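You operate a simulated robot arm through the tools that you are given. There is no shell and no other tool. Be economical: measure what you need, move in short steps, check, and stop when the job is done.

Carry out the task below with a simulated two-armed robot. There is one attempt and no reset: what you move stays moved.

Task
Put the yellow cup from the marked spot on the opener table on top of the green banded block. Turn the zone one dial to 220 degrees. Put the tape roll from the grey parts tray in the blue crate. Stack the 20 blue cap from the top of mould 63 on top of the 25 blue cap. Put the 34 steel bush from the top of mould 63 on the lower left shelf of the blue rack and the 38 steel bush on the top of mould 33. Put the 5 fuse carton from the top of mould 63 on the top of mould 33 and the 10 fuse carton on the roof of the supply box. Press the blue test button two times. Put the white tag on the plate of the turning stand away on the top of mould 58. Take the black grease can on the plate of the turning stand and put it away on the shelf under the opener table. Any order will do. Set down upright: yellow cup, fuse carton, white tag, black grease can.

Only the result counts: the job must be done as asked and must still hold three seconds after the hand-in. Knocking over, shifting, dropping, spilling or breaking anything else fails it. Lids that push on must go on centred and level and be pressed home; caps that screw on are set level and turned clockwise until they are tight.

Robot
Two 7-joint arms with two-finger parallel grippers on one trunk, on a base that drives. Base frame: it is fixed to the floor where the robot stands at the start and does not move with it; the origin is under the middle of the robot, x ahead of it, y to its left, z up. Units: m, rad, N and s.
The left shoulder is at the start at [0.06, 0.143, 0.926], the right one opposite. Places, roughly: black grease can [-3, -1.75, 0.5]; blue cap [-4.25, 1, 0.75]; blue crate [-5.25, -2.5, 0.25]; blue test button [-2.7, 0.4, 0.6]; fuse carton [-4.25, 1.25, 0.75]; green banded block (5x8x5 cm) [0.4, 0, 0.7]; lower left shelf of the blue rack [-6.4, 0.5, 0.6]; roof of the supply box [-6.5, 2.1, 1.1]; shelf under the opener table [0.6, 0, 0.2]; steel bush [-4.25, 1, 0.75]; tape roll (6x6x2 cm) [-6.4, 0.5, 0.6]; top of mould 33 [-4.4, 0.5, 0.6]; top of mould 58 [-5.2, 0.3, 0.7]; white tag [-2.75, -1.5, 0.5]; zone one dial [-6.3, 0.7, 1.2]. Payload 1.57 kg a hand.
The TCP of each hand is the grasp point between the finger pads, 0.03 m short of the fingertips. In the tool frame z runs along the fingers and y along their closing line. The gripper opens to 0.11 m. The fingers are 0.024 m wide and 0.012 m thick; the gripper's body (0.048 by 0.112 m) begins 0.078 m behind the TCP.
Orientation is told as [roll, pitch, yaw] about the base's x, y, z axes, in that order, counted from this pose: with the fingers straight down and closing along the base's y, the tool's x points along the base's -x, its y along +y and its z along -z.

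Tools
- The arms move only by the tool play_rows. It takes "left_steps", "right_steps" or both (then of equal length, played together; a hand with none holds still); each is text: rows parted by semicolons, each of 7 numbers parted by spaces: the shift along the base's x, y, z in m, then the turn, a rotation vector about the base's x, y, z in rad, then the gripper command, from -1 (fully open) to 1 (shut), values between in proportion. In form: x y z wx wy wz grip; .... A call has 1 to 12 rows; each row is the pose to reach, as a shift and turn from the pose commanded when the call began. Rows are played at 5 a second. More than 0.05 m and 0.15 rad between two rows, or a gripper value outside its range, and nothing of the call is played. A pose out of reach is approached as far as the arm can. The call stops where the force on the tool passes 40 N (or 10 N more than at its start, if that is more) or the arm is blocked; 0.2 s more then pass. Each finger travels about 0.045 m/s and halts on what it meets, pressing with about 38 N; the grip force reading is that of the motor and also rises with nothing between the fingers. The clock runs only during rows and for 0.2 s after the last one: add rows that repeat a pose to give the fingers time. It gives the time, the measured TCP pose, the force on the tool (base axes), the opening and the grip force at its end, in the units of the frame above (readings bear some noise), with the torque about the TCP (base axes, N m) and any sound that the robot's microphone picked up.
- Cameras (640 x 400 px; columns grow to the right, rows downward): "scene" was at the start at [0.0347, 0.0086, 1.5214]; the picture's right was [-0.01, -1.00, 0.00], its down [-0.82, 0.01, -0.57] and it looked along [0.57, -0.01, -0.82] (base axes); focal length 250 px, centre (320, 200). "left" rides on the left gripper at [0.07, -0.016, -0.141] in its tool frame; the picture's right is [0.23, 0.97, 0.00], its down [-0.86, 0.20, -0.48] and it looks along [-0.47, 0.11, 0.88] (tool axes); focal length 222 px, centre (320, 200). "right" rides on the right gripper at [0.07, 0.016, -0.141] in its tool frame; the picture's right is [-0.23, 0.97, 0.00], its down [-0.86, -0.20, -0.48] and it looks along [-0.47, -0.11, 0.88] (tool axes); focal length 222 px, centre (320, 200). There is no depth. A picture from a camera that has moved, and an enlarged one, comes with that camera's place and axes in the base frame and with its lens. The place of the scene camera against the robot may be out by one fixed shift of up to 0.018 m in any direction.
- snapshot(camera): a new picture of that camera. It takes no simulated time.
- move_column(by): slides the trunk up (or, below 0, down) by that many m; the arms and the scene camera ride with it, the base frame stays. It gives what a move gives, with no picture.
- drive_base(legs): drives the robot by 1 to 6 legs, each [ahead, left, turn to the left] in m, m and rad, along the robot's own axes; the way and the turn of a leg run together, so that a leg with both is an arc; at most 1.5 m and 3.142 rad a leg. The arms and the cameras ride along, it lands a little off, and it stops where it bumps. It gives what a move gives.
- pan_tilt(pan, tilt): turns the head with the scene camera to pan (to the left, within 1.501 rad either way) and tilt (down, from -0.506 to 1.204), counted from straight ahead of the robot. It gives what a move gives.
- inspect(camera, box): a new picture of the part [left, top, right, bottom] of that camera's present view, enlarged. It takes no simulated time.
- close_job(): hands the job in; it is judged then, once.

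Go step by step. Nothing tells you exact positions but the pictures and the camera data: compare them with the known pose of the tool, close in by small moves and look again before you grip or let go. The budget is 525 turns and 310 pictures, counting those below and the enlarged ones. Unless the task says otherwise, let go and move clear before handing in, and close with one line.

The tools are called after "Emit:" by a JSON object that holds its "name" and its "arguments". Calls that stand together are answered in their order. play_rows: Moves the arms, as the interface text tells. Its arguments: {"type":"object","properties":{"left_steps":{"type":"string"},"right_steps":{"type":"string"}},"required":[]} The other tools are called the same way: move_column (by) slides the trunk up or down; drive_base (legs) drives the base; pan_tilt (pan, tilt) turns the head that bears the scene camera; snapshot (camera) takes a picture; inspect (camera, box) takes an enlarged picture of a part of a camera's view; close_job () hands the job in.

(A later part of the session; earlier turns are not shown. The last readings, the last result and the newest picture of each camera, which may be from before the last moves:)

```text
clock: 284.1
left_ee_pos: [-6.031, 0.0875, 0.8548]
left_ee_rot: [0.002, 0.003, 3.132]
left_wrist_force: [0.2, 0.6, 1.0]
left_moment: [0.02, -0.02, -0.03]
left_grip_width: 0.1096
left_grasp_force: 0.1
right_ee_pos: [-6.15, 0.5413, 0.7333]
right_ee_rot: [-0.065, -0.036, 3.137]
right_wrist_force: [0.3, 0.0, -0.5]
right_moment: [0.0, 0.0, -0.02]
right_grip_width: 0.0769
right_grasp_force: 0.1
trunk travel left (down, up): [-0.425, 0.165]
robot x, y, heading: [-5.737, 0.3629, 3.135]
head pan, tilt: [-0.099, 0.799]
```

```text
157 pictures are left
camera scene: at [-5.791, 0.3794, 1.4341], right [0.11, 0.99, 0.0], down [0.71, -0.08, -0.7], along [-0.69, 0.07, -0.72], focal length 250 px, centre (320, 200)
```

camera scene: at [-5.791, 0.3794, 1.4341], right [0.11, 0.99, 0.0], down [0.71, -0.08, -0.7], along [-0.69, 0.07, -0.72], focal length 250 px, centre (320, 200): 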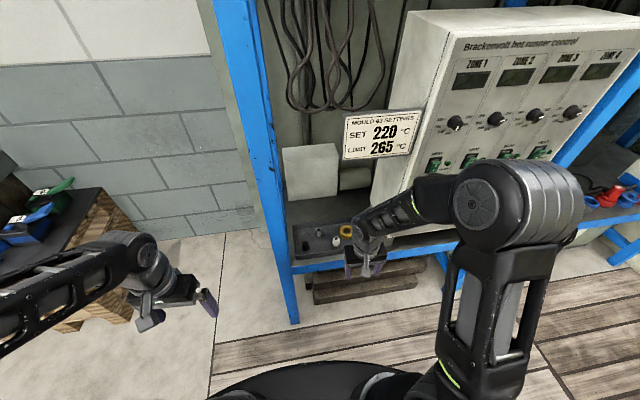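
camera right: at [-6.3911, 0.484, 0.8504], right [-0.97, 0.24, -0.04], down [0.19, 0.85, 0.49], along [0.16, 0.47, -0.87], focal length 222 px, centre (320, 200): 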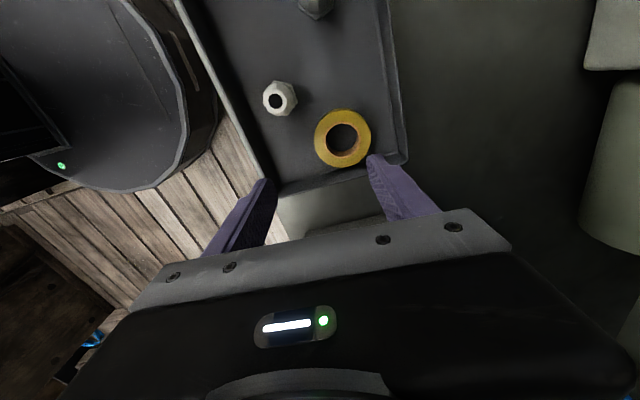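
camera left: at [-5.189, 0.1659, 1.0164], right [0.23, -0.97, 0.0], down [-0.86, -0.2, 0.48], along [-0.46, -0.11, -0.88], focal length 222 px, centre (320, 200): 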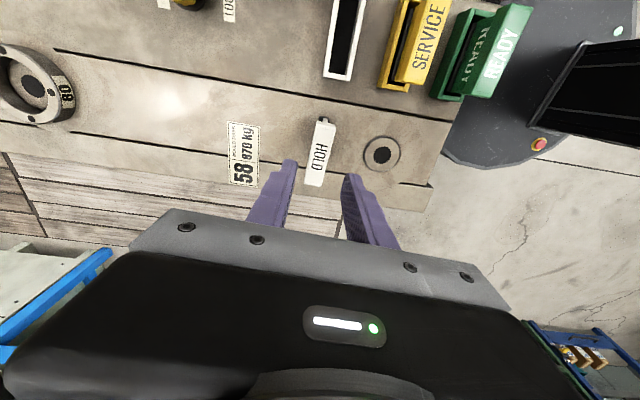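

Emit:
{"name": "play_rows", "arguments": {"right_steps": "0.02 0.01 0.04 0.03 0 0 -1;0.04 0.02 0.08 0.06 0 0 -1;0.06 0.03 0.12 0.065 0 0 -1;0.07 0.05 0.16 0.065 0.03 0 -1;0.08 0.07 0.2 0.065 0.03 0 -1;0.08 0.08 0.23 0.065 0.03 0 -1"}}

Emit:
{"name": "inspect", "arguments": {"camera": "scene", "box": [340, 70, 500, 250]}}

```text
clock: 285.5
left_ee_pos: [-6.0311, 0.088, 0.854]
left_ee_rot: [0.001, 0.004, 3.133]
left_wrist_force: [-0.4, -1.4, -0.5]
left_moment: [0.0, 0.0, 0.0]
left_grip_width: 0.1098
left_grasp_force: 0.0
right_ee_pos: [-6.068, 0.6219, 0.963]
right_ee_rot: [-0.13, -0.064, 3.141]
right_wrist_force: [-0.2, -0.1, 0.4]
right_moment: [0.0, 0.0, -0.04]
right_grip_width: 0.1102
right_grasp_force: 0.0
trunk travel left (down, up): [-0.425, 0.165]
robot x, y, heading: [-5.7341, 0.363, 3.135]
head pan, tilt: [-0.099, 0.799]
```

```text
2.22 times, centred on (420, 160) of scene
camera zoom: at [-5.7912, 0.3794, 1.4341], right [0.11, 0.99, 0.0], down [0.71, -0.08, -0.7], along [-0.69, 0.07, -0.72], focal length 556 px, centre (98, 289)
```

zoom: 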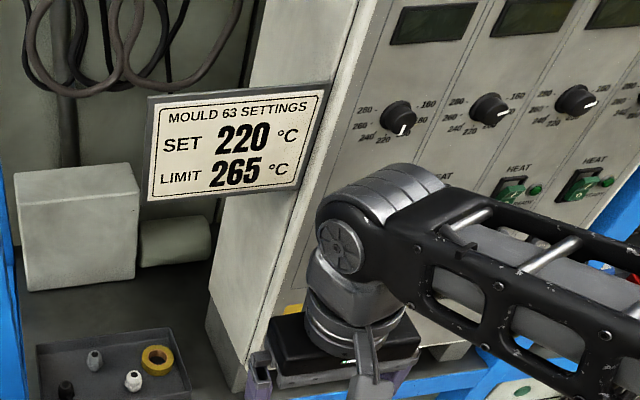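

Dial and box look fine. Levelling the right hand and shifting the base right so the left arm faces the tray.

Emit:
{"name": "play_rows", "arguments": {"right_steps": "0 0 0.01 -0.065 -0.03 0 -1;0 0 0.02 -0.13 -0.064 0 -1;0 0 0.03 -0.13 -0.064 0 -1"}}

Emit:
{"name": "drive_base", "arguments": {"legs": [[0, -0.36, 0]]}}

Emit:
{"name": "pan_tilt", "arguments": {"pan": 0.2, "tilt": 0.8}}

Emit:
{"name": "snapshot", "arguments": {"camera": "scene"}}

```text
clock: 286.3
left_ee_pos: [-6.0314, 0.0865, 0.8544]
left_ee_rot: [0.002, 0.004, 3.133]
left_wrist_force: [-0.4, 0.1, 0.8]
left_moment: [0.01, 0.0, 0.0]
left_grip_width: 0.1099
left_grasp_force: 0.1
right_ee_pos: [-6.0692, 0.6215, 0.9936]
right_ee_rot: [0.003, 0.002, 3.136]
right_wrist_force: [0.9, -0.2, 0.0]
right_moment: [0.02, 0.02, 0.0]
right_grip_width: 0.1103
right_grasp_force: 0.0
trunk travel left (down, up): [-0.425, 0.165]
robot x, y, heading: [-5.7324, 0.3577, 3.138]
head pan, tilt: [-0.099, 0.799]
```

```text
clock: 288.6
left_ee_pos: [-6.0287, 0.453, 0.8547]
left_ee_rot: [0.003, 0.002, 3.131]
left_wrist_force: [-0.2, 0.7, 0.9]
left_moment: [-0.02, 0.01, -0.01]
left_grip_width: 0.11
left_grasp_force: 0.1
right_ee_pos: [-6.0655, 0.9861, 0.9918]
right_ee_rot: [0.002, 0.001, 3.135]
right_wrist_force: [-0.3, 1.1, 0.7]
right_moment: [-0.01, 0.0, -0.02]
right_grip_width: 0.1101
right_grasp_force: 0.1
trunk travel left (down, up): [-0.425, 0.165]
robot x, y, heading: [-5.7293, 0.7281, 3.134]
head pan, tilt: [-0.099, 0.799]
```

```text
clock: 289.4
left_ee_pos: [-6.029, 0.4523, 0.8539]
left_ee_rot: [0.001, 0.004, 3.131]
left_wrist_force: [0.1, 0.8, 0.3]
left_moment: [0.01, -0.02, 0.02]
left_grip_width: 0.1102
left_grasp_force: 0.1
right_ee_pos: [-6.0666, 0.9856, 0.9933]
right_ee_rot: [0.003, 0.0, 3.137]
right_wrist_force: [-1.1, 1.0, 0.2]
right_moment: [-0.01, 0.0, 0.01]
right_grip_width: 0.1099
right_grasp_force: 0.0
trunk travel left (down, up): [-0.425, 0.165]
robot x, y, heading: [-5.7303, 0.7267, 3.128]
head pan, tilt: [0.201, 0.799]
```

```text
155 pictures are left
camera scene: at [-5.7873, 0.7192, 1.4341], right [-0.19, 0.98, 0.0], down [0.7, 0.14, -0.7], along [-0.68, -0.13, -0.72], focal length 250 px, centre (320, 200)
```

scene: 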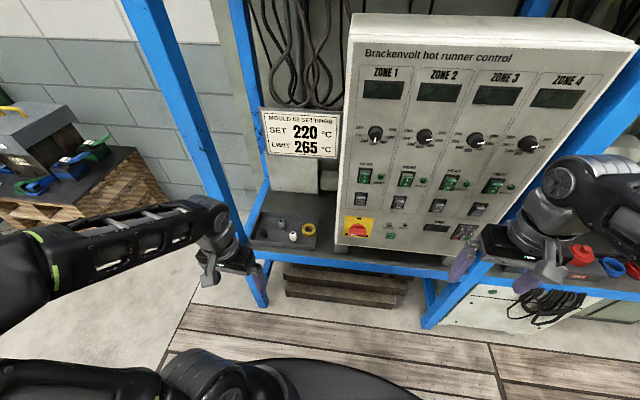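

Emit:
{"name": "play_rows", "arguments": {"left_steps": "-0.01 0.01 0 0 0 0.14 -0.4;-0.02 0.02 0 0 0 0.28 -0.4;-0.03 0.03 0 0 0 0.42 -0.4;-0.04 0.04 0 0 0 0.56 -0.4;-0.05 0.05 0 0 0 0.7 -0.4;-0.06 0.06 0 0 0 0.84 -0.4;-0.07 0.07 0 0 0 0.98 -0.4;-0.08 0.08 -0.02 0 0 1.12 -0.4;-0.09 0.09 -0.05 0 0 1.26 -0.4;-0.1 0.093 -0.08 0 0 1.4 -0.4;-0.11 0.093 -0.11 0 0 1.5 -0.4;-0.12 0.093 -0.14 0 0 1.58 -0.4"}}

Emit:
{"name": "snapshot", "arguments": {"camera": "scene"}}

Emit:
{"name": "snapshot", "arguments": {"camera": "left"}}

```text
clock: 292.0
left_ee_pos: [-6.1479, 0.5449, 0.7148]
left_ee_rot: [0.002, 0.003, -1.571]
left_wrist_force: [-0.4, 0.9, -0.1]
left_moment: [-0.01, -0.02, 0.01]
left_grip_width: 0.077
left_grasp_force: 0.0
right_ee_pos: [-6.0665, 0.9865, 0.9927]
right_ee_rot: [0.002, 0.001, 3.134]
right_wrist_force: [0.1, 0.9, 0.3]
right_moment: [-0.01, -0.01, 0.01]
right_grip_width: 0.11
right_grasp_force: 0.0
trunk travel left (down, up): [-0.425, 0.165]
robot x, y, heading: [-5.7295, 0.7232, 3.137]
head pan, tilt: [0.201, 0.799]
```

```text
154 pictures are left
camera scene: at [-5.7877, 0.7192, 1.4341], right [-0.19, 0.98, 0.0], down [0.7, 0.14, -0.7], along [-0.68, -0.13, -0.72], focal length 250 px, centre (320, 200)
```

scene: 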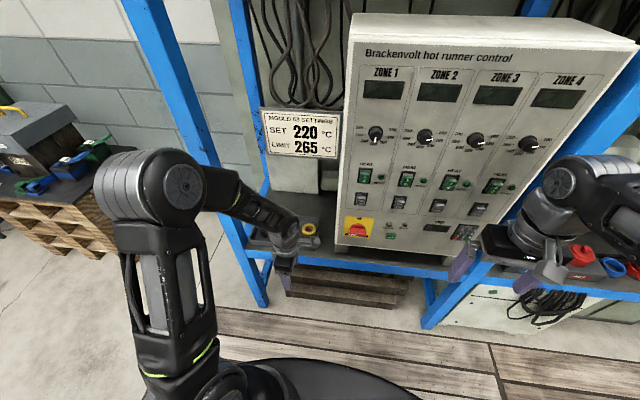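

```text
153 pictures are left
camera left: at [-6.1637, 0.6138, 0.8561], right [0.97, 0.23, 0.0], down [0.2, -0.86, 0.48], along [0.11, -0.46, -0.88], focal length 222 px, centre (320, 200)
```

left: 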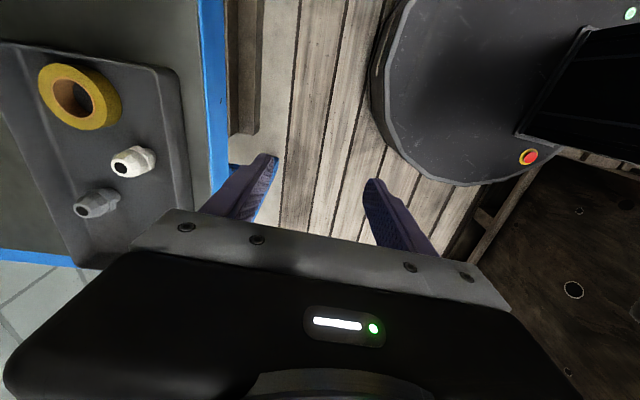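

Emit:
{"name": "play_rows", "arguments": {"left_steps": "-0.04 0 0 0 0 0 -0.4;-0.08 0 0 0 0 0 -0.4;-0.12 0 0 0 0 0 -0.4;-0.16 0 0 0 0 0 -0.4;-0.2 0.001 0 0 0 0 -0.4;-0.23 0.001 0 0 0 0 -0.4;-0.23 0.001 0 0 0 0 -0.4"}}

Emit:
{"name": "snapshot", "arguments": {"camera": "left"}}

Emit:
{"name": "snapshot", "arguments": {"camera": "scene"}}

```text
clock: 293.6
left_ee_pos: [-6.3707, 0.5456, 0.7153]
left_ee_rot: [0.007, 0.005, -1.573]
left_wrist_force: [0.4, 0.3, -0.2]
left_moment: [-0.03, 0.02, -0.02]
left_grip_width: 0.0771
left_grasp_force: 0.1
right_ee_pos: [-6.0604, 0.9861, 0.994]
right_ee_rot: [-0.001, -0.006, 3.137]
right_wrist_force: [-0.5, -0.1, -0.4]
right_moment: [0.01, -0.01, -0.02]
right_grip_width: 0.1099
right_grasp_force: 0.0
trunk travel left (down, up): [-0.425, 0.165]
robot x, y, heading: [-5.7275, 0.7258, 3.133]
head pan, tilt: [0.201, 0.799]
```

```text
152 pictures are left
camera left: at [-6.3875, 0.6146, 0.8569], right [0.97, 0.23, 0.01], down [0.2, -0.86, 0.48], along [0.11, -0.46, -0.88], focal length 222 px, centre (320, 200)
```

left: 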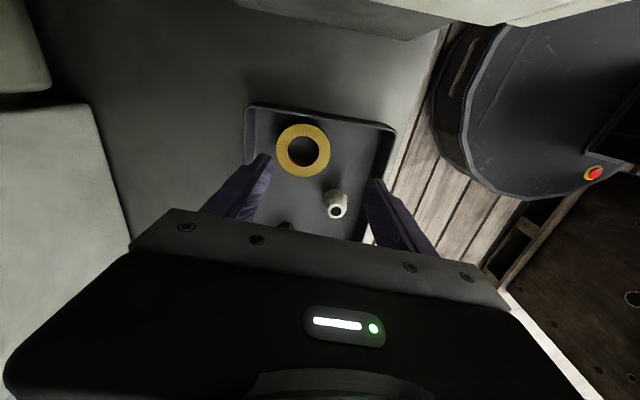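

```text
151 pictures are left
camera scene: at [-5.7787, 0.7178, 1.4336], right [-0.19, 0.98, 0.0], down [0.7, 0.14, -0.7], along [-0.69, -0.13, -0.71], focal length 250 px, centre (320, 200)
```

scene: 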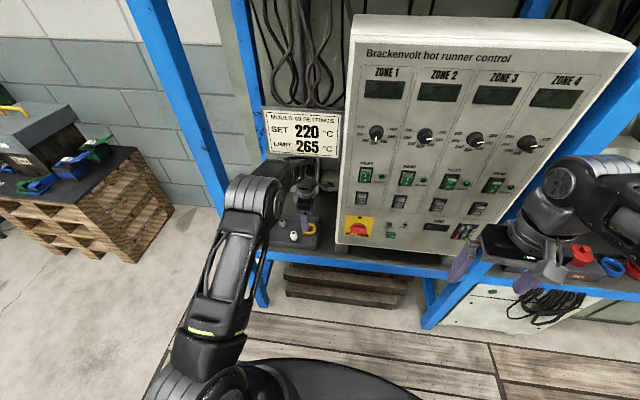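

Emit:
{"name": "play_rows", "arguments": {"left_steps": "-0.006 0.001 -0.01 0 0 0 -0.4;-0.012 0.001 -0.025 0 0 0 -0.4;-0.017 0.001 -0.04 0 0 0 -0.4;-0.017 0.001 -0.04 0 0 0 -0.4"}}

Emit:
{"name": "snapshot", "arguments": {"camera": "left"}}

```text
clock: 294.6
left_ee_pos: [-6.3965, 0.5485, 0.6762]
left_ee_rot: [0.0, 0.003, -1.573]
left_wrist_force: [-0.5, 0.4, -0.6]
left_moment: [0.0, -0.01, -0.01]
left_grip_width: 0.0768
left_grasp_force: 0.0
right_ee_pos: [-6.0654, 0.9863, 0.9924]
right_ee_rot: [0.003, 0.001, 3.136]
right_wrist_force: [-0.7, 0.2, -0.6]
right_moment: [0.0, 0.0, 0.0]
right_grip_width: 0.1099
right_grasp_force: 0.0
trunk travel left (down, up): [-0.425, 0.165]
robot x, y, heading: [-5.7301, 0.7245, 3.136]
head pan, tilt: [0.201, 0.799]
```

```text
150 pictures are left
camera left: at [-6.4124, 0.6174, 0.8183], right [0.97, 0.23, 0.0], down [0.2, -0.86, 0.48], along [0.11, -0.46, -0.88], focal length 222 px, centre (320, 200)
```

left: 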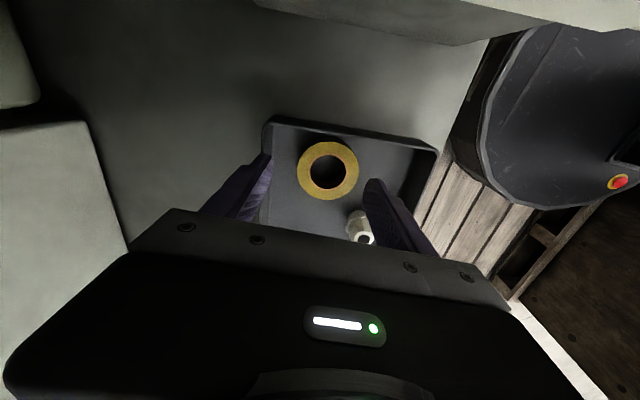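

Emit:
{"name": "play_rows", "arguments": {"left_steps": "0.008 0.002 0 0 0 0 -0.4;0.008 0.002 -0.015 0 0 0 -0.4;0.008 0.002 -0.026 0 0 0 -0.4;0.008 0.002 -0.026 0 0 0 -0.4"}}

Emit:
{"name": "snapshot", "arguments": {"camera": "left"}}

```text
clock: 295.6
left_ee_pos: [-6.3871, 0.5474, 0.6483]
left_ee_rot: [0.001, 0.003, -1.572]
left_wrist_force: [0.7, 0.2, -0.1]
left_moment: [0.02, -0.04, 0.0]
left_grip_width: 0.0769
left_grasp_force: 0.2
right_ee_pos: [-6.067, 0.9861, 0.993]
right_ee_rot: [0.002, 0.0, 3.135]
right_wrist_force: [1.0, 0.1, 0.0]
right_moment: [0.0, 0.02, -0.03]
right_grip_width: 0.11
right_grasp_force: 0.0
trunk travel left (down, up): [-0.425, 0.165]
robot x, y, heading: [-5.7304, 0.7207, 3.135]
head pan, tilt: [0.201, 0.799]
```

```text
149 pictures are left
camera left: at [-6.4024, 0.6183, 0.7902], right [0.97, 0.23, 0.0], down [0.2, -0.86, 0.48], along [0.11, -0.46, -0.88], focal length 222 px, centre (320, 200)
```

left: 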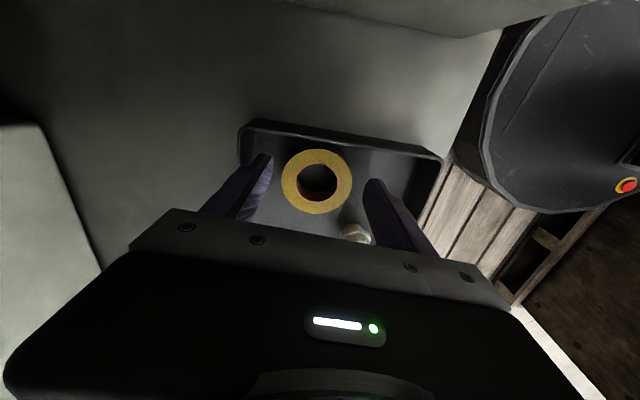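

Emit:
{"name": "play_rows", "arguments": {"left_steps": "0 0 -0.005 0 0 0 -0.4;0 0 -0.006 0 0 0 0.1;0 0 -0.006 0 0 0 1;0 0 -0.006 0 0 0 1;0 0 -0.006 0 0 0 1;0 0 -0.006 0 0 0 1"}}

Emit:
{"name": "snapshot", "arguments": {"camera": "left"}}

```text
clock: 297.0
left_ee_pos: [-6.3884, 0.5483, 0.6438]
left_ee_rot: [0.0, 0.004, -1.572]
left_wrist_force: [0.4, 0.7, 0.2]
left_moment: [-0.03, 0.0, 0.02]
left_grip_width: 0.0549
left_grasp_force: 38.0
right_ee_pos: [-6.0658, 0.9855, 0.9913]
right_ee_rot: [0.001, 0.0, 3.135]
right_wrist_force: [1.0, 0.6, 0.7]
right_moment: [-0.01, 0.01, 0.02]
right_grip_width: 0.1099
right_grasp_force: 0.0
trunk travel left (down, up): [-0.425, 0.165]
robot x, y, heading: [-5.7309, 0.7272, 3.131]
head pan, tilt: [0.201, 0.799]
```

```text
148 pictures are left
camera left: at [-6.404, 0.6177, 0.7846], right [0.97, 0.23, 0.0], down [0.2, -0.86, 0.48], along [0.11, -0.46, -0.88], focal length 222 px, centre (320, 200)
```

left: 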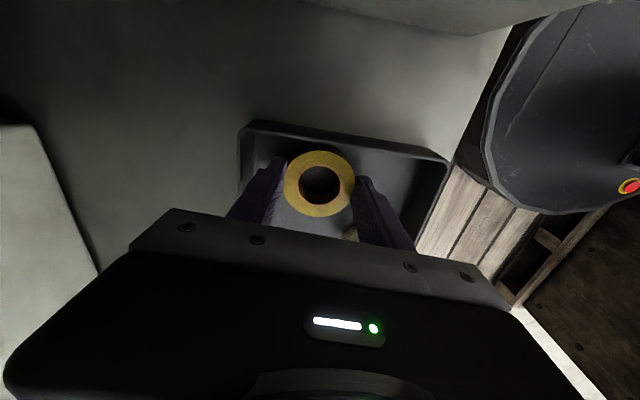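

Tape gripped (0.055). Lifting just clear of the tray and glands, then withdrawing.

Emit:
{"name": "play_rows", "arguments": {"left_steps": "0 0 0.03 0 0 0 1;0 0 0.06 0 0 0 1;0 0 0.08 0 0 0 1;0.04 0 0.08 0 0 0 1;0.08 0 0.08 0 0 0 1;0.12 0 0.08 0 0 0 1;0.16 0 0.08 0 0 0 1;0.2 0 0.08 0 0 0 1;0.24 0 0.09 0 0 0 1;0.26 0 0.1 0 0 0 1;0.26 0 0.1 0 0 0 1"}}

Emit:
{"name": "snapshot", "arguments": {"camera": "left"}}

Emit:
{"name": "snapshot", "arguments": {"camera": "scene"}}

```text
clock: 299.4
left_ee_pos: [-6.1282, 0.549, 0.7438]
left_ee_rot: [0.002, 0.003, -1.572]
left_wrist_force: [0.3, -0.7, -1.1]
left_moment: [0.01, -0.03, 0.0]
left_grip_width: 0.0546
left_grasp_force: 38.2
right_ee_pos: [-6.0662, 0.9868, 0.9918]
right_ee_rot: [0.002, 0.0, 3.135]
right_wrist_force: [0.1, -0.2, -0.2]
right_moment: [0.03, -0.06, 0.0]
right_grip_width: 0.1099
right_grasp_force: 0.0
trunk travel left (down, up): [-0.425, 0.165]
robot x, y, heading: [-5.7291, 0.7262, 3.133]
head pan, tilt: [0.201, 0.799]
```

```text
147 pictures are left
camera left: at [-6.1438, 0.6184, 0.8857], right [0.97, 0.23, 0.0], down [0.2, -0.86, 0.48], along [0.11, -0.46, -0.88], focal length 222 px, centre (320, 200)
```

left: 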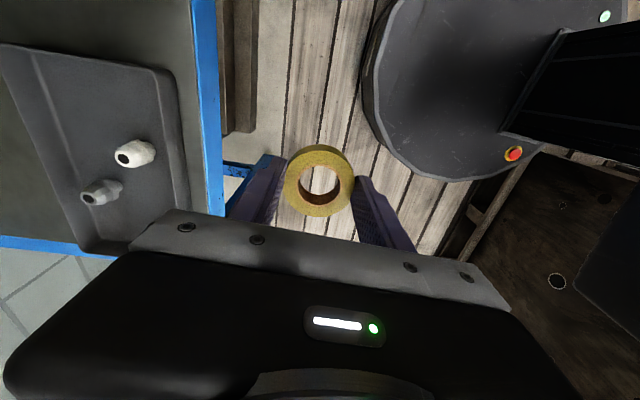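

```text
146 pictures are left
camera scene: at [-5.7874, 0.7191, 1.4341], right [-0.19, 0.98, 0.0], down [0.7, 0.14, -0.7], along [-0.68, -0.13, -0.72], focal length 250 px, centre (320, 200)
```

scene: 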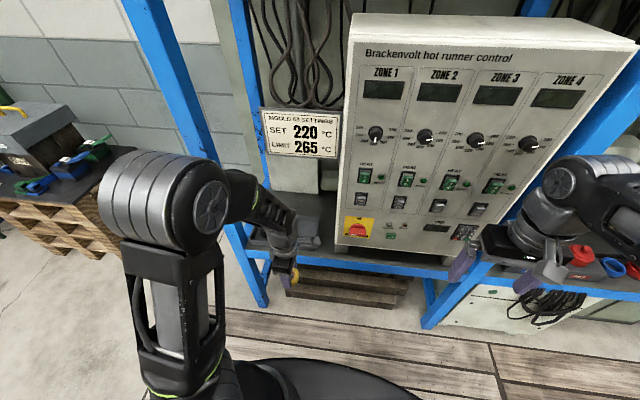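

Now to the blue crate around [-5.25, -2.5]. Leaving the corridor and looking for it.

Emit:
{"name": "play_rows", "arguments": {"left_steps": "0.01 -0.01 0.03 0 0 -0.14 1;0.02 -0.02 0.06 0 0 -0.28 1;0.03 -0.03 0.09 0 0 -0.42 1;0.04 -0.04 0.12 0 0 -0.56 1;0.05 -0.05 0.15 0 0 -0.7 1;0.06 -0.06 0.18 0 0 -0.84 1;0.07 -0.07 0.2 0 0 -0.98 1;0.08 -0.08 0.2 0 0 -1.12 1;0.09 -0.09 0.2 0 0 -1.26 1;0.1 -0.1 0.2 0 0 -1.4 1;0.1 -0.1 0.2 0 0 -1.54 1"}}

Emit:
{"name": "drive_base", "arguments": {"legs": [[0, 1.5, 0.008]]}}

Emit:
{"name": "pan_tilt", "arguments": {"pan": 1.3, "tilt": 0.5}}

Emit:
{"name": "snapshot", "arguments": {"camera": "scene"}}

```text
clock: 301.8
left_ee_pos: [-6.0267, 0.4488, 0.9418]
left_ee_rot: [0.002, 0.003, -3.113]
left_wrist_force: [0.4, -1.0, 0.0]
left_moment: [0.01, 0.03, 0.05]
left_grip_width: 0.0545
left_grasp_force: 37.7
right_ee_pos: [-6.0663, 0.9862, 0.9924]
right_ee_rot: [0.001, 0.0, 3.136]
right_wrist_force: [0.8, -0.9, -0.5]
right_moment: [-0.01, 0.0, 0.02]
right_grip_width: 0.1098
right_grasp_force: 0.1
trunk travel left (down, up): [-0.425, 0.165]
robot x, y, heading: [-5.7313, 0.7235, 3.13]
head pan, tilt: [0.201, 0.799]
```

```text
clock: 309.1
left_ee_pos: [-6.0311, -1.0279, 0.9417]
left_ee_rot: [0.002, 0.003, -3.103]
left_wrist_force: [-0.1, -0.2, 0.2]
left_moment: [0.0, 0.0, 0.01]
left_grip_width: 0.0542
left_grasp_force: 38.4
right_ee_pos: [-6.0751, -0.4918, 0.9926]
right_ee_rot: [0.002, -0.001, -3.138]
right_wrist_force: [0.9, 0.4, -0.6]
right_moment: [-0.03, -0.02, 0.03]
right_grip_width: 0.1101
right_grasp_force: 0.1
trunk travel left (down, up): [-0.425, 0.165]
robot x, y, heading: [-5.7389, -0.7467, -3.142]
head pan, tilt: [0.201, 0.799]
```

```text
clock: 310.5
left_ee_pos: [-6.0314, -1.0264, 0.9426]
left_ee_rot: [0.001, 0.005, -3.102]
left_wrist_force: [0.2, 0.4, -0.4]
left_moment: [0.01, 0.02, -0.02]
left_grip_width: 0.0539
left_grasp_force: 38.5
right_ee_pos: [-6.0746, -0.4901, 0.9943]
right_ee_rot: [0.001, -0.001, -3.137]
right_wrist_force: [0.9, -0.7, -0.1]
right_moment: [0.01, -0.01, 0.02]
right_grip_width: 0.11
right_grasp_force: 0.0
trunk travel left (down, up): [-0.425, 0.165]
robot x, y, heading: [-5.7348, -0.7491, -3.14]
head pan, tilt: [1.3, 0.499]
```

```text
145 pictures are left
camera scene: at [-5.7386, -0.8267, 1.4601], right [-0.96, 0.27, 0.0], down [0.13, 0.46, -0.88], along [-0.23, -0.85, -0.48], focal length 250 px, centre (320, 200)
```

scene: 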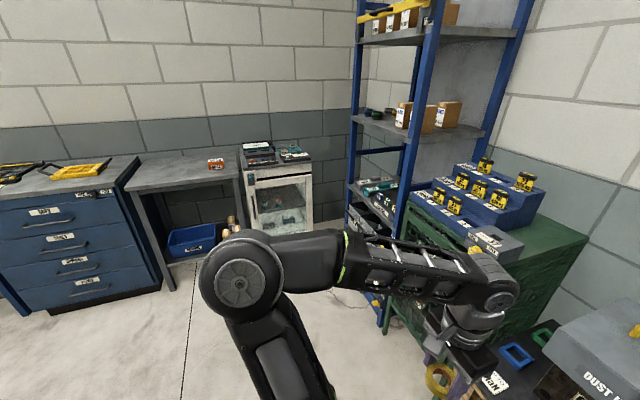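

Emit:
{"name": "drive_base", "arguments": {"legs": [[0, 0, 1.57], [0, 0.53, 0], [0.7, 0, 0]]}}

Emit:
{"name": "pan_tilt", "arguments": {"pan": 0, "tilt": 0.6}}

Emit:
{"name": "snapshot", "arguments": {"camera": "scene"}}

```text
clock: 320.8
left_ee_pos: [-4.9159, -1.7202, 0.9423]
left_ee_rot: [0.001, 0.003, -1.514]
left_wrist_force: [0.0, -0.2, -0.7]
left_moment: [0.03, 0.01, 0.03]
left_grip_width: 0.054
left_grasp_force: 37.8
right_ee_pos: [-5.4514, -1.7745, 0.9918]
right_ee_rot: [0.002, 0.001, -1.549]
right_wrist_force: [0.6, 0.1, 0.1]
right_moment: [-0.01, -0.01, 0.03]
right_grip_width: 0.11
right_grasp_force: 0.1
trunk travel left (down, up): [-0.425, 0.165]
robot x, y, heading: [-5.1983, -1.4335, -1.554]
head pan, tilt: [1.3, 0.499]
```

```text
clock: 322.3
left_ee_pos: [-4.9167, -1.7194, 0.9406]
left_ee_rot: [0.003, 0.003, -1.512]
left_wrist_force: [-1.2, 0.4, -1.2]
left_moment: [-0.01, -0.01, 0.0]
left_grip_width: 0.0541
left_grasp_force: 37.7
right_ee_pos: [-5.4503, -1.7726, 0.9929]
right_ee_rot: [0.003, -0.001, -1.551]
right_wrist_force: [0.3, -0.7, 0.0]
right_moment: [-0.01, 0.03, 0.04]
right_grip_width: 0.11
right_grasp_force: 0.0
trunk travel left (down, up): [-0.425, 0.165]
robot x, y, heading: [-5.1993, -1.4296, -1.552]
head pan, tilt: [0.0, 0.6]
```

```text
144 pictures are left
camera scene: at [-5.206, -1.4797, 1.451], right [-1.0, -0.02, 0.0], down [-0.01, 0.56, -0.83], along [0.02, -0.82, -0.56], focal length 250 px, centre (320, 200)
```

scene: 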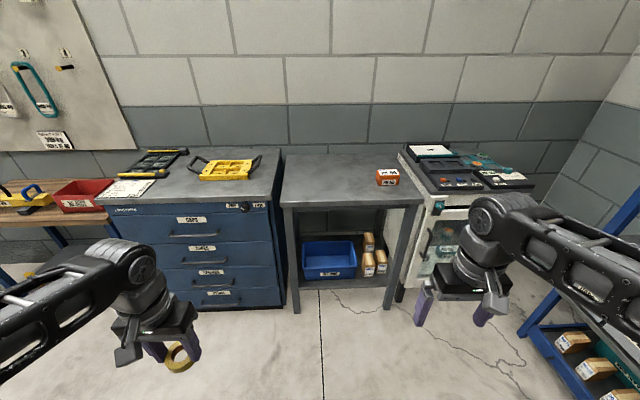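

Emit:
{"name": "inspect", "arguments": {"camera": "scene", "box": [270, 160, 430, 330]}}

```text
2.35 times, centred on (350, 245) of scene
camera zoom: at [-5.206, -1.4797, 1.451], right [-1.0, -0.02, 0.0], down [-0.01, 0.56, -0.83], along [0.02, -0.82, -0.56], focal length 589 px, centre (249, 94)
```

zoom: 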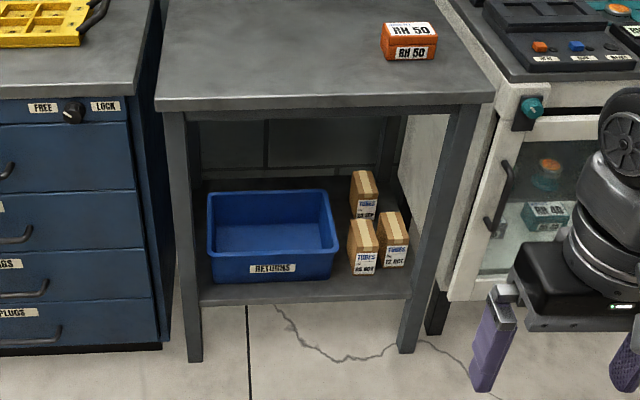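

The blue RETURNS crate stands on the bench's lower shelf, centre ≈ [-5.265, -2.56], rim z ≈ 0.30. Moving up and lowering the column.

Emit:
{"name": "drive_base", "arguments": {"legs": [[0, -0.17, -0.015], [0.42, 0, 0]]}}

Emit:
{"name": "move_column", "arguments": {"by": -0.33}}

Emit:
{"name": "play_rows", "arguments": {"left_steps": "-0.02 -0.02 -0.01 -0.13 0 0 1;-0.04 -0.04 -0.02 -0.26 0 0 1;-0.06 -0.06 -0.03 -0.39 0 0 1;-0.08 -0.08 -0.04 -0.52 0 0 1;-0.1 -0.1 -0.06 -0.65 0 0 1;-0.11 -0.12 -0.08 -0.78 0 0 1;-0.12 -0.14 -0.1 -0.78 0 0 1;-0.12 -0.14 -0.1 -0.78 0 0 1"}}

Emit:
{"name": "pan_tilt", "arguments": {"pan": 0.1, "tilt": 0.6}}

Emit:
{"name": "snapshot", "arguments": {"camera": "scene"}}

Emit:
{"name": "snapshot", "arguments": {"camera": "left"}}

```text
clock: 325.9
left_ee_pos: [-5.0847, -2.1427, 0.9418]
left_ee_rot: [0.002, 0.002, -1.527]
left_wrist_force: [-0.4, -0.7, -1.0]
left_moment: [-0.03, 0.01, -0.02]
left_grip_width: 0.0539
left_grasp_force: 38.3
right_ee_pos: [-5.6209, -2.1902, 0.9917]
right_ee_rot: [0.003, 0.0, -1.565]
right_wrist_force: [0.3, -0.1, -0.2]
right_moment: [0.02, 0.02, 0.01]
right_grip_width: 0.1101
right_grasp_force: 0.1
trunk travel left (down, up): [-0.425, 0.165]
robot x, y, heading: [-5.366, -1.848, -1.568]
head pan, tilt: [0.0, 0.6]
```

```text
clock: 329.1
left_ee_pos: [-5.0843, -2.1436, 0.6122]
left_ee_rot: [0.003, 0.003, -1.526]
left_wrist_force: [0.4, 0.2, -1.2]
left_moment: [0.03, 0.04, -0.02]
left_grip_width: 0.054
left_grasp_force: 37.8
right_ee_pos: [-5.6214, -2.1904, 0.6618]
right_ee_rot: [0.002, 0.0, -1.563]
right_wrist_force: [-0.3, 0.2, -1.1]
right_moment: [0.03, -0.01, 0.0]
right_grip_width: 0.1097
right_grasp_force: 0.0
trunk travel left (down, up): [-0.095, 0.495]
robot x, y, heading: [-5.3645, -1.8522, -1.565]
head pan, tilt: [0.0, 0.6]
```

```text
clock: 330.9
left_ee_pos: [-5.216, -2.3251, 0.5188]
left_ee_rot: [-0.04, -0.773, -1.509]
left_wrist_force: [0.0, 0.1, -0.7]
left_moment: [0.02, -0.01, -0.01]
left_grip_width: 0.054
left_grasp_force: 38.0
left hand out of reach, approached as far as the arm can: row 4, 5, 6, 7, 8
right_ee_pos: [-5.6207, -2.1899, 0.662]
right_ee_rot: [0.003, 0.0, -1.564]
right_wrist_force: [0.3, -0.5, 1.0]
right_moment: [-0.04, 0.01, 0.0]
right_grip_width: 0.1098
right_grasp_force: 0.0
trunk travel left (down, up): [-0.095, 0.495]
robot x, y, heading: [-5.367, -1.8494, -1.567]
head pan, tilt: [0.0, 0.6]
```

```text
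clock: 331.6
left_ee_pos: [-5.2155, -2.3255, 0.5207]
left_ee_rot: [-0.042, -0.773, -1.509]
left_wrist_force: [-0.1, 0.5, 0.0]
left_moment: [0.01, 0.0, -0.02]
left_grip_width: 0.0541
left_grasp_force: 38.1
right_ee_pos: [-5.62, -2.1903, 0.6625]
right_ee_rot: [0.003, -0.001, -1.564]
right_wrist_force: [-0.7, -0.4, -0.1]
right_moment: [0.02, 0.0, 0.0]
right_grip_width: 0.1101
right_grasp_force: 0.0
trunk travel left (down, up): [-0.095, 0.495]
robot x, y, heading: [-5.3664, -1.8493, -1.565]
head pan, tilt: [0.099, 0.6]
```

```text
142 pictures are left
camera scene: at [-5.3634, -1.899, 1.121], right [-0.99, -0.1, 0.0], down [-0.06, 0.56, -0.83], along [0.09, -0.82, -0.56], focal length 250 px, centre (320, 200)
```

scene: 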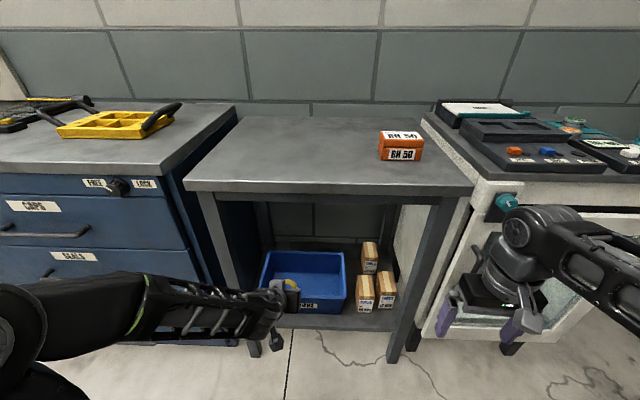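

```text
141 pictures are left
camera left: at [-5.2341, -2.1768, 0.5728], right [0.96, 0.19, -0.19], down [0.24, -0.27, 0.93], along [0.13, -0.94, -0.3], focal length 222 px, centre (320, 200)
```

left: 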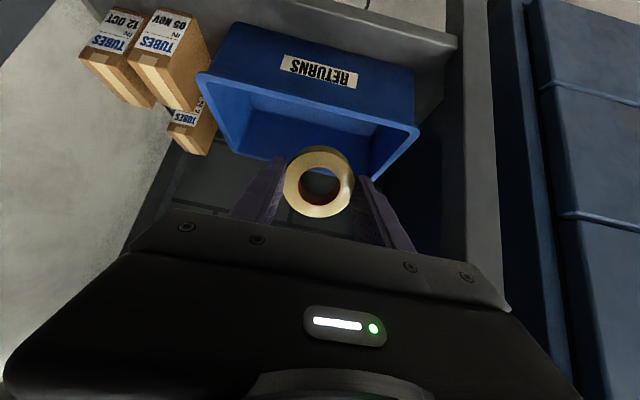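

Emit:
{"name": "play_rows", "arguments": {"left_steps": "0 0 -0.04 0 0 0 1;-0.01 0 -0.08 0 0 0 1;-0.02 0 -0.11 0 0 0 1;-0.02 0 -0.11 0 0 0 1"}}

Emit:
{"name": "drive_base", "arguments": {"legs": [[0.12, 0, 0]]}}

Emit:
{"name": "snapshot", "arguments": {"camera": "left"}}

Emit:
{"name": "snapshot", "arguments": {"camera": "scene"}}

```text
clock: 332.6
left_ee_pos: [-5.2323, -2.3244, 0.4089]
left_ee_rot: [-0.042, -0.775, -1.507]
left_wrist_force: [-0.3, 0.5, -1.4]
left_moment: [0.0, 0.01, -0.06]
left_grip_width: 0.0543
left_grasp_force: 38.1
left hand out of reach, approached as far as the arm can: row 1
right_ee_pos: [-5.6216, -2.1903, 0.6641]
right_ee_rot: [0.001, 0.001, -1.564]
right_wrist_force: [-0.7, 1.2, -0.3]
right_moment: [0.0, 0.01, 0.04]
right_grip_width: 0.1104
right_grasp_force: 0.0
trunk travel left (down, up): [-0.095, 0.495]
robot x, y, heading: [-5.369, -1.847, -1.564]
head pan, tilt: [0.099, 0.6]
```

```text
clock: 333.9
left_ee_pos: [-5.231, -2.4425, 0.4093]
left_ee_rot: [-0.041, -0.775, -1.511]
left_wrist_force: [-0.6, 0.2, -0.2]
left_moment: [-0.02, 0.01, 0.0]
left_grip_width: 0.0543
left_grasp_force: 37.9
right_ee_pos: [-5.6214, -2.3091, 0.6625]
right_ee_rot: [0.002, 0.0, -1.564]
right_wrist_force: [-0.7, 0.2, 0.3]
right_moment: [0.02, 0.03, 0.01]
right_grip_width: 0.11
right_grasp_force: 0.1
trunk travel left (down, up): [-0.095, 0.495]
robot x, y, heading: [-5.3638, -1.9658, -1.564]
head pan, tilt: [0.099, 0.6]
```

```text
140 pictures are left
camera left: at [-5.2497, -2.295, 0.4626], right [0.96, 0.19, -0.19], down [0.24, -0.27, 0.93], along [0.13, -0.94, -0.3], focal length 222 px, centre (320, 200)
```

left: 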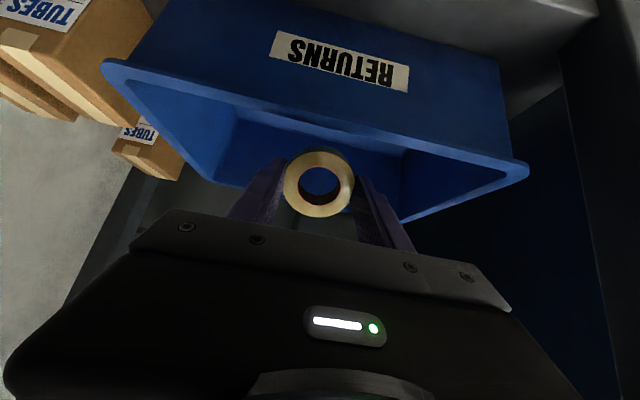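

```text
139 pictures are left
camera scene: at [-5.3627, -2.0189, 1.121], right [-0.99, -0.1, 0.0], down [-0.06, 0.56, -0.83], along [0.09, -0.82, -0.56], focal length 250 px, centre (320, 200)
```

scene: 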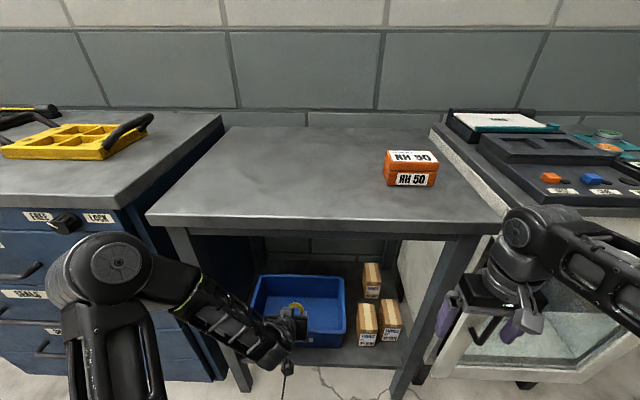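

Emit:
{"name": "play_rows", "arguments": {"left_steps": "0 -0.04 0 0 0 0 1;0 -0.08 0 0 0 0 1;0 -0.12 0 0 0 0 1;0 -0.14 0 0 0 0 1;0 -0.14 -0.04 0 0 0 1;0 -0.14 -0.08 0 0 0 1;0 -0.14 -0.105 0 0 0 1;0 -0.14 -0.105 0 0 0 1"}}

Emit:
{"name": "snapshot", "arguments": {"camera": "left"}}

Emit:
{"name": "inspect", "arguments": {"camera": "scene", "box": [200, 240, 400, 400]}}

```text
clock: 335.9
left_ee_pos: [-5.2592, -2.5759, 0.3225]
left_ee_rot: [-0.04, -0.802, -1.541]
left_wrist_force: [0.5, -0.4, -0.7]
left_moment: [-0.02, 0.03, 0.01]
left_grip_width: 0.054
left_grasp_force: 37.2
right_ee_pos: [-5.6342, -2.2952, 0.6627]
right_ee_rot: [0.009, -0.014, -1.567]
right_wrist_force: [0.1, 0.0, 0.1]
right_moment: [-0.02, -0.07, -0.01]
right_grip_width: 0.11
right_grasp_force: 0.2
trunk travel left (down, up): [-0.095, 0.495]
robot x, y, heading: [-5.3748, -1.9637, -1.568]
head pan, tilt: [0.099, 0.6]
stopped in row 8 (left hand): the arm was blocked; the commanded pose is now the measured one
```

```text
138 pictures are left
camera left: at [-5.2736, -2.4251, 0.3712], right [0.97, 0.16, -0.19], down [0.23, -0.25, 0.94], along [0.1, -0.95, -0.28], focal length 222 px, centre (320, 200)
```

left: 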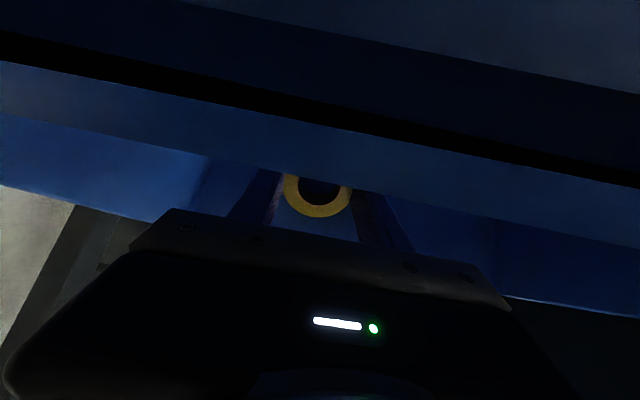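

```text
2.50 times, centred on (300, 320) of scene
camera zoom: at [-5.3785, -2.0004, 1.1212], right [-0.99, -0.1, -0.01], down [-0.05, 0.55, -0.83], along [0.09, -0.83, -0.56], focal length 626 px, centre (370, -100)
```

zoom: 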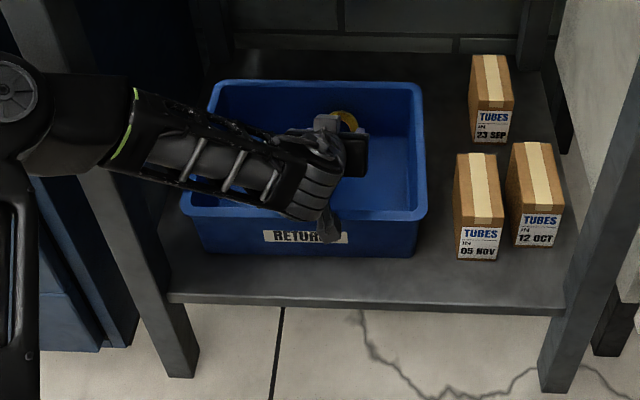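

The tape is over and below the crate's rim; the forearm meets the bench leg so this is deep enough. Releasing.

Emit:
{"name": "play_rows", "arguments": {"left_steps": "0 0 0 0 0 0 0.6;0 0 0 0 0 0 0;0 0 0 0 0 0 -0.5;0 0 0 0 0 0 -0.5;0 0 0 0 0 0 -0.5"}}

Emit:
{"name": "inspect", "arguments": {"camera": "scene", "box": [200, 240, 400, 400]}}

```text
clock: 337.1
left_ee_pos: [-5.2589, -2.5728, 0.3212]
left_ee_rot: [-0.039, -0.797, -1.546]
left_wrist_force: [0.3, 0.3, 0.3]
left_moment: [-0.02, 0.03, 0.01]
left_grip_width: 0.0828
left_grasp_force: 0.0
right_ee_pos: [-5.6332, -2.2957, 0.6654]
right_ee_rot: [0.01, -0.014, -1.567]
right_wrist_force: [-0.5, -0.3, 0.5]
right_moment: [-0.02, 0.0, 0.01]
right_grip_width: 0.1101
right_grasp_force: 0.1
trunk travel left (down, up): [-0.095, 0.495]
robot x, y, heading: [-5.3673, -1.9652, -1.571]
head pan, tilt: [0.099, 0.6]
```

```text
2.50 times, centred on (300, 320) of scene
camera zoom: at [-5.3789, -1.9993, 1.1218], right [-0.99, -0.1, -0.01], down [-0.05, 0.55, -0.83], along [0.09, -0.83, -0.55], focal length 626 px, centre (370, -100)
```

zoom: 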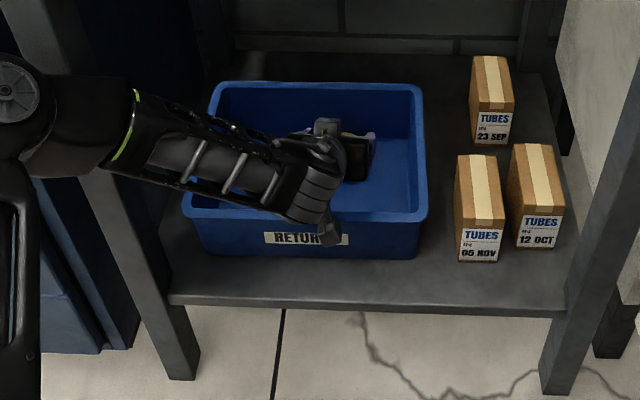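

Now retracing: up out of the crate, then back.

Emit:
{"name": "play_rows", "arguments": {"left_steps": "0 0 0.04 0 0 0 -0.5;0 0 0.08 0 0 0 -0.5;0.01 0 0.1 0 0 0 -0.5;0.015 0.04 0.1 0 0 0 -0.5;0.02 0.08 0.1 0 0 0 -0.5;0.02 0.12 0.1 0 0 0 -0.5;0.02 0.13 0.1 0 0 0 -0.5"}}

Emit:
{"name": "snapshot", "arguments": {"camera": "left"}}

Emit:
{"name": "inspect", "arguments": {"camera": "scene", "box": [200, 240, 400, 400]}}

```text
clock: 338.7
left_ee_pos: [-5.2327, -2.4493, 0.4087]
left_ee_rot: [-0.048, -0.784, -1.525]
left_wrist_force: [0.3, 0.7, 2.2]
left_moment: [-0.01, 0.01, 0.0]
left_grip_width: 0.0827
left_grasp_force: 0.1
right_ee_pos: [-5.6281, -2.3025, 0.6617]
right_ee_rot: [0.001, 0.001, -1.568]
right_wrist_force: [-0.4, 0.1, -0.6]
right_moment: [0.01, -0.01, 0.0]
right_grip_width: 0.1101
right_grasp_force: 0.0
trunk travel left (down, up): [-0.095, 0.495]
robot x, y, heading: [-5.3735, -1.9621, -1.569]
head pan, tilt: [0.099, 0.6]
```

```text
135 pictures are left
camera left: at [-5.247, -2.2996, 0.4608], right [0.97, 0.17, -0.19], down [0.23, -0.27, 0.94], along [0.11, -0.95, -0.3], focal length 222 px, centre (320, 200)
```

left: 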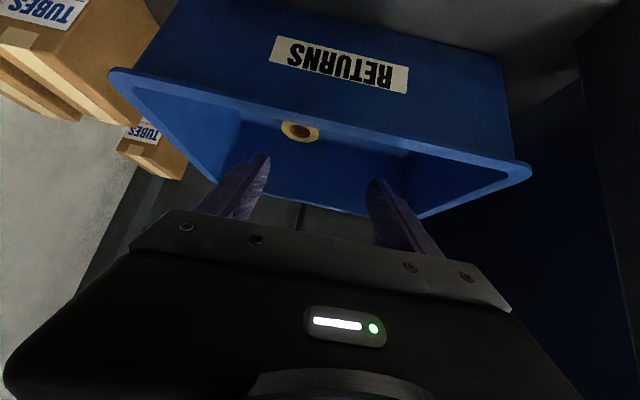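

```text
2.50 times, centred on (300, 320) of scene
camera zoom: at [-5.3692, -2.0143, 1.121], right [-0.99, -0.1, 0.0], down [-0.06, 0.56, -0.83], along [0.08, -0.82, -0.56], focal length 626 px, centre (370, -100)
```

zoom: 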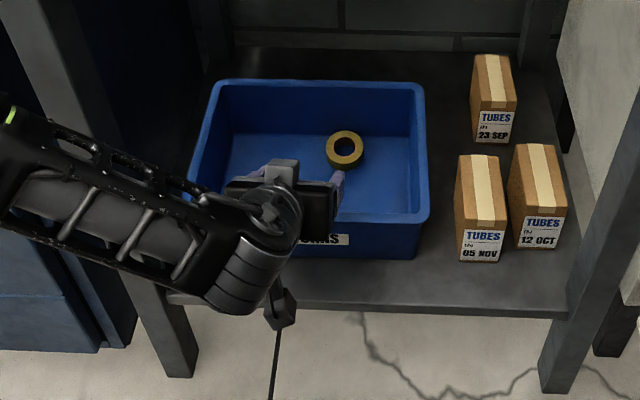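

The tape lies in the crate. Backing out and restoring the neutral posture.

Emit:
{"name": "drive_base", "arguments": {"legs": [[-0.35, 0, 0]]}}

Emit:
{"name": "play_rows", "arguments": {"left_steps": "0.02 0.02 0.03 0.13 0 0 -1;0.04 0.04 0.06 0.26 0 0 -1;0.06 0.06 0.09 0.39 0 0 -1;0.08 0.08 0.12 0.52 0 0 -1;0.09 0.1 0.15 0.65 0 0 -1;0.1 0.12 0.17 0.785 0 0 -1;0.11 0.14 0.18 0.785 0 0 -1;0.11 0.14 0.18 0.785 0 0 -1"}}

Emit:
{"name": "move_column", "arguments": {"by": 0.43}}

```text
clock: 340.9
left_ee_pos: [-5.2321, -2.1022, 0.409]
left_ee_rot: [-0.047, -0.781, -1.527]
left_wrist_force: [-0.5, -0.8, 0.1]
left_moment: [-0.02, -0.04, 0.01]
left_grip_width: 0.0827
left_grasp_force: 0.0
right_ee_pos: [-5.6273, -1.9563, 0.6629]
right_ee_rot: [0.002, 0.0, -1.567]
right_wrist_force: [0.3, -0.2, -0.3]
right_moment: [0.01, 0.02, -0.03]
right_grip_width: 0.1101
right_grasp_force: 0.1
trunk travel left (down, up): [-0.095, 0.495]
robot x, y, heading: [-5.3702, -1.6189, -1.576]
head pan, tilt: [0.099, 0.6]
```

```text
clock: 342.7
left_ee_pos: [-5.1209, -1.9636, 0.5881]
left_ee_rot: [-0.018, 0.001, -1.542]
left_wrist_force: [-0.1, 0.2, -0.1]
left_moment: [-0.02, 0.0, -0.03]
left_grip_width: 0.1101
left_grasp_force: 0.0
right_ee_pos: [-5.6285, -1.9573, 0.6633]
right_ee_rot: [0.003, 0.001, -1.567]
right_wrist_force: [-0.5, -0.7, 0.0]
right_moment: [-0.03, 0.01, 0.01]
right_grip_width: 0.1101
right_grasp_force: 0.0
trunk travel left (down, up): [-0.095, 0.495]
robot x, y, heading: [-5.3721, -1.6202, -1.571]
head pan, tilt: [0.099, 0.6]
```

```text
refused: 0.43 is not a number from -0.4 to 0.4
```

Emit:
{"name": "move_column", "arguments": {"by": 0.4}}

Emit:
{"name": "drive_base", "arguments": {"legs": [[-0.85, 0, 0], [0, 1.5, 0], [0, 0.17, 0], [0, 0, -1.57]]}}

Emit:
{"name": "pan_tilt", "arguments": {"pan": -1.2, "tilt": 0.6}}

Emit:
{"name": "snapshot", "arguments": {"camera": "scene"}}

```text
clock: 346.5
left_ee_pos: [-5.1228, -1.9633, 0.9886]
left_ee_rot: [-0.018, 0.001, -1.542]
left_wrist_force: [-0.5, -0.6, 0.3]
left_moment: [0.01, 0.02, 0.01]
left_grip_width: 0.1101
left_grasp_force: 0.2
right_ee_pos: [-5.6291, -1.957, 1.0623]
right_ee_rot: [0.002, 0.0, -1.567]
right_wrist_force: [0.2, 0.9, 0.6]
right_moment: [0.0, -0.02, -0.02]
right_grip_width: 0.1098
right_grasp_force: 0.0
trunk travel left (down, up): [-0.495, 0.095]
robot x, y, heading: [-5.3748, -1.6193, -1.571]
head pan, tilt: [0.099, 0.6]
```

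```text
clock: 363.0
left_ee_pos: [-4.052, -0.9929, 0.9884]
left_ee_rot: [-0.018, 0.002, -3.119]
left_wrist_force: [0.3, 0.4, -0.1]
left_moment: [0.01, -0.04, 0.03]
left_grip_width: 0.11
left_grasp_force: 0.2
right_ee_pos: [-4.0419, -0.4853, 1.0623]
right_ee_rot: [0.002, 0.002, 3.137]
right_wrist_force: [0.2, 0.4, -0.2]
right_moment: [-0.04, 0.05, -0.03]
right_grip_width: 0.1102
right_grasp_force: 0.0
trunk travel left (down, up): [-0.495, 0.095]
robot x, y, heading: [-3.7075, -0.7439, 3.135]
head pan, tilt: [0.099, 0.6]
```

```text
clock: 364.5
left_ee_pos: [-4.0519, -0.9922, 0.9881]
left_ee_rot: [-0.018, 0.003, -3.118]
left_wrist_force: [0.3, -0.5, -0.1]
left_moment: [0.01, 0.0, 0.0]
left_grip_width: 0.11
left_grasp_force: 0.1
right_ee_pos: [-4.0408, -0.4859, 1.0614]
right_ee_rot: [0.002, 0.0, 3.135]
right_wrist_force: [0.3, 0.5, -0.2]
right_moment: [0.02, -0.01, 0.03]
right_grip_width: 0.1099
right_grasp_force: 0.1
trunk travel left (down, up): [-0.495, 0.095]
robot x, y, heading: [-3.7036, -0.7455, 3.132]
head pan, tilt: [-1.201, 0.6]
```

```text
133 pictures are left
camera scene: at [-3.714, -0.6537, 1.521], right [0.93, 0.36, 0.0], down [0.2, -0.53, -0.83], along [-0.29, 0.77, -0.56], focal length 250 px, centre (320, 200)
```

scene: 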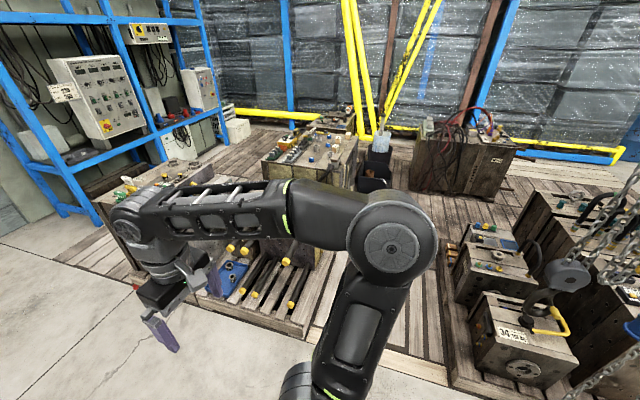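

The corridor to mould 63 is about 0.7 m wide (x −3.99…−3.29). Entering it sideways in stages.

Emit:
{"name": "drive_base", "arguments": {"legs": [[-0.05, 0, 0.008], [0, -0.9, 0]]}}

Emit:
{"name": "pan_tilt", "arguments": {"pan": -0.9, "tilt": 0.7}}

Emit:
{"name": "snapshot", "arguments": {"camera": "scene"}}

```text
clock: 369.8
left_ee_pos: [-4.0003, -0.0711, 0.9886]
left_ee_rot: [-0.017, 0.002, -3.117]
left_wrist_force: [0.2, 0.4, 0.1]
left_moment: [0.02, 0.02, 0.0]
left_grip_width: 0.1102
left_grasp_force: 0.0
right_ee_pos: [-3.9913, 0.4365, 1.0625]
right_ee_rot: [0.002, 0.001, 3.139]
right_wrist_force: [-0.2, 1.1, -0.5]
right_moment: [-0.01, 0.02, -0.01]
right_grip_width: 0.11
right_grasp_force: 0.1
trunk travel left (down, up): [-0.495, 0.095]
robot x, y, heading: [-3.6556, 0.1749, 3.135]
head pan, tilt: [-1.201, 0.6]
```

```text
clock: 370.6
left_ee_pos: [-4.0009, -0.0726, 0.9894]
left_ee_rot: [-0.017, 0.001, -3.116]
left_wrist_force: [-0.2, 0.5, -0.7]
left_moment: [0.01, -0.01, 0.03]
left_grip_width: 0.1098
left_grasp_force: 0.1
right_ee_pos: [-3.99, 0.4352, 1.0622]
right_ee_rot: [0.001, 0.0, 3.141]
right_wrist_force: [1.0, 0.5, 0.3]
right_moment: [-0.01, -0.01, -0.01]
right_grip_width: 0.1099
right_grasp_force: 0.0
trunk travel left (down, up): [-0.495, 0.095]
robot x, y, heading: [-3.6574, 0.1783, 3.139]
head pan, tilt: [-0.901, 0.7]
```

```text
132 pictures are left
camera scene: at [-3.6839, 0.2519, 1.5124], right [0.79, 0.62, 0.0], down [0.4, -0.51, -0.77], along [-0.47, 0.6, -0.64], focal length 250 px, centre (320, 200)
```

scene: 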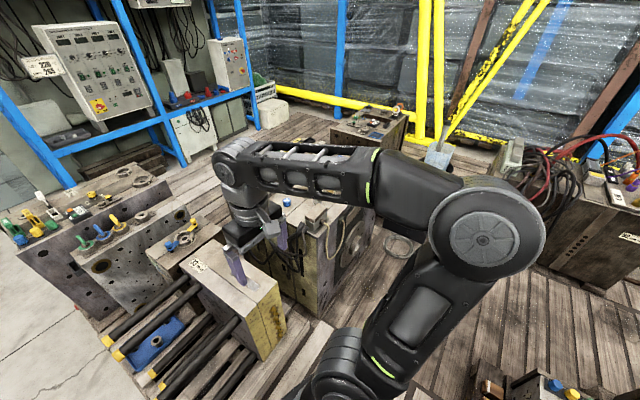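

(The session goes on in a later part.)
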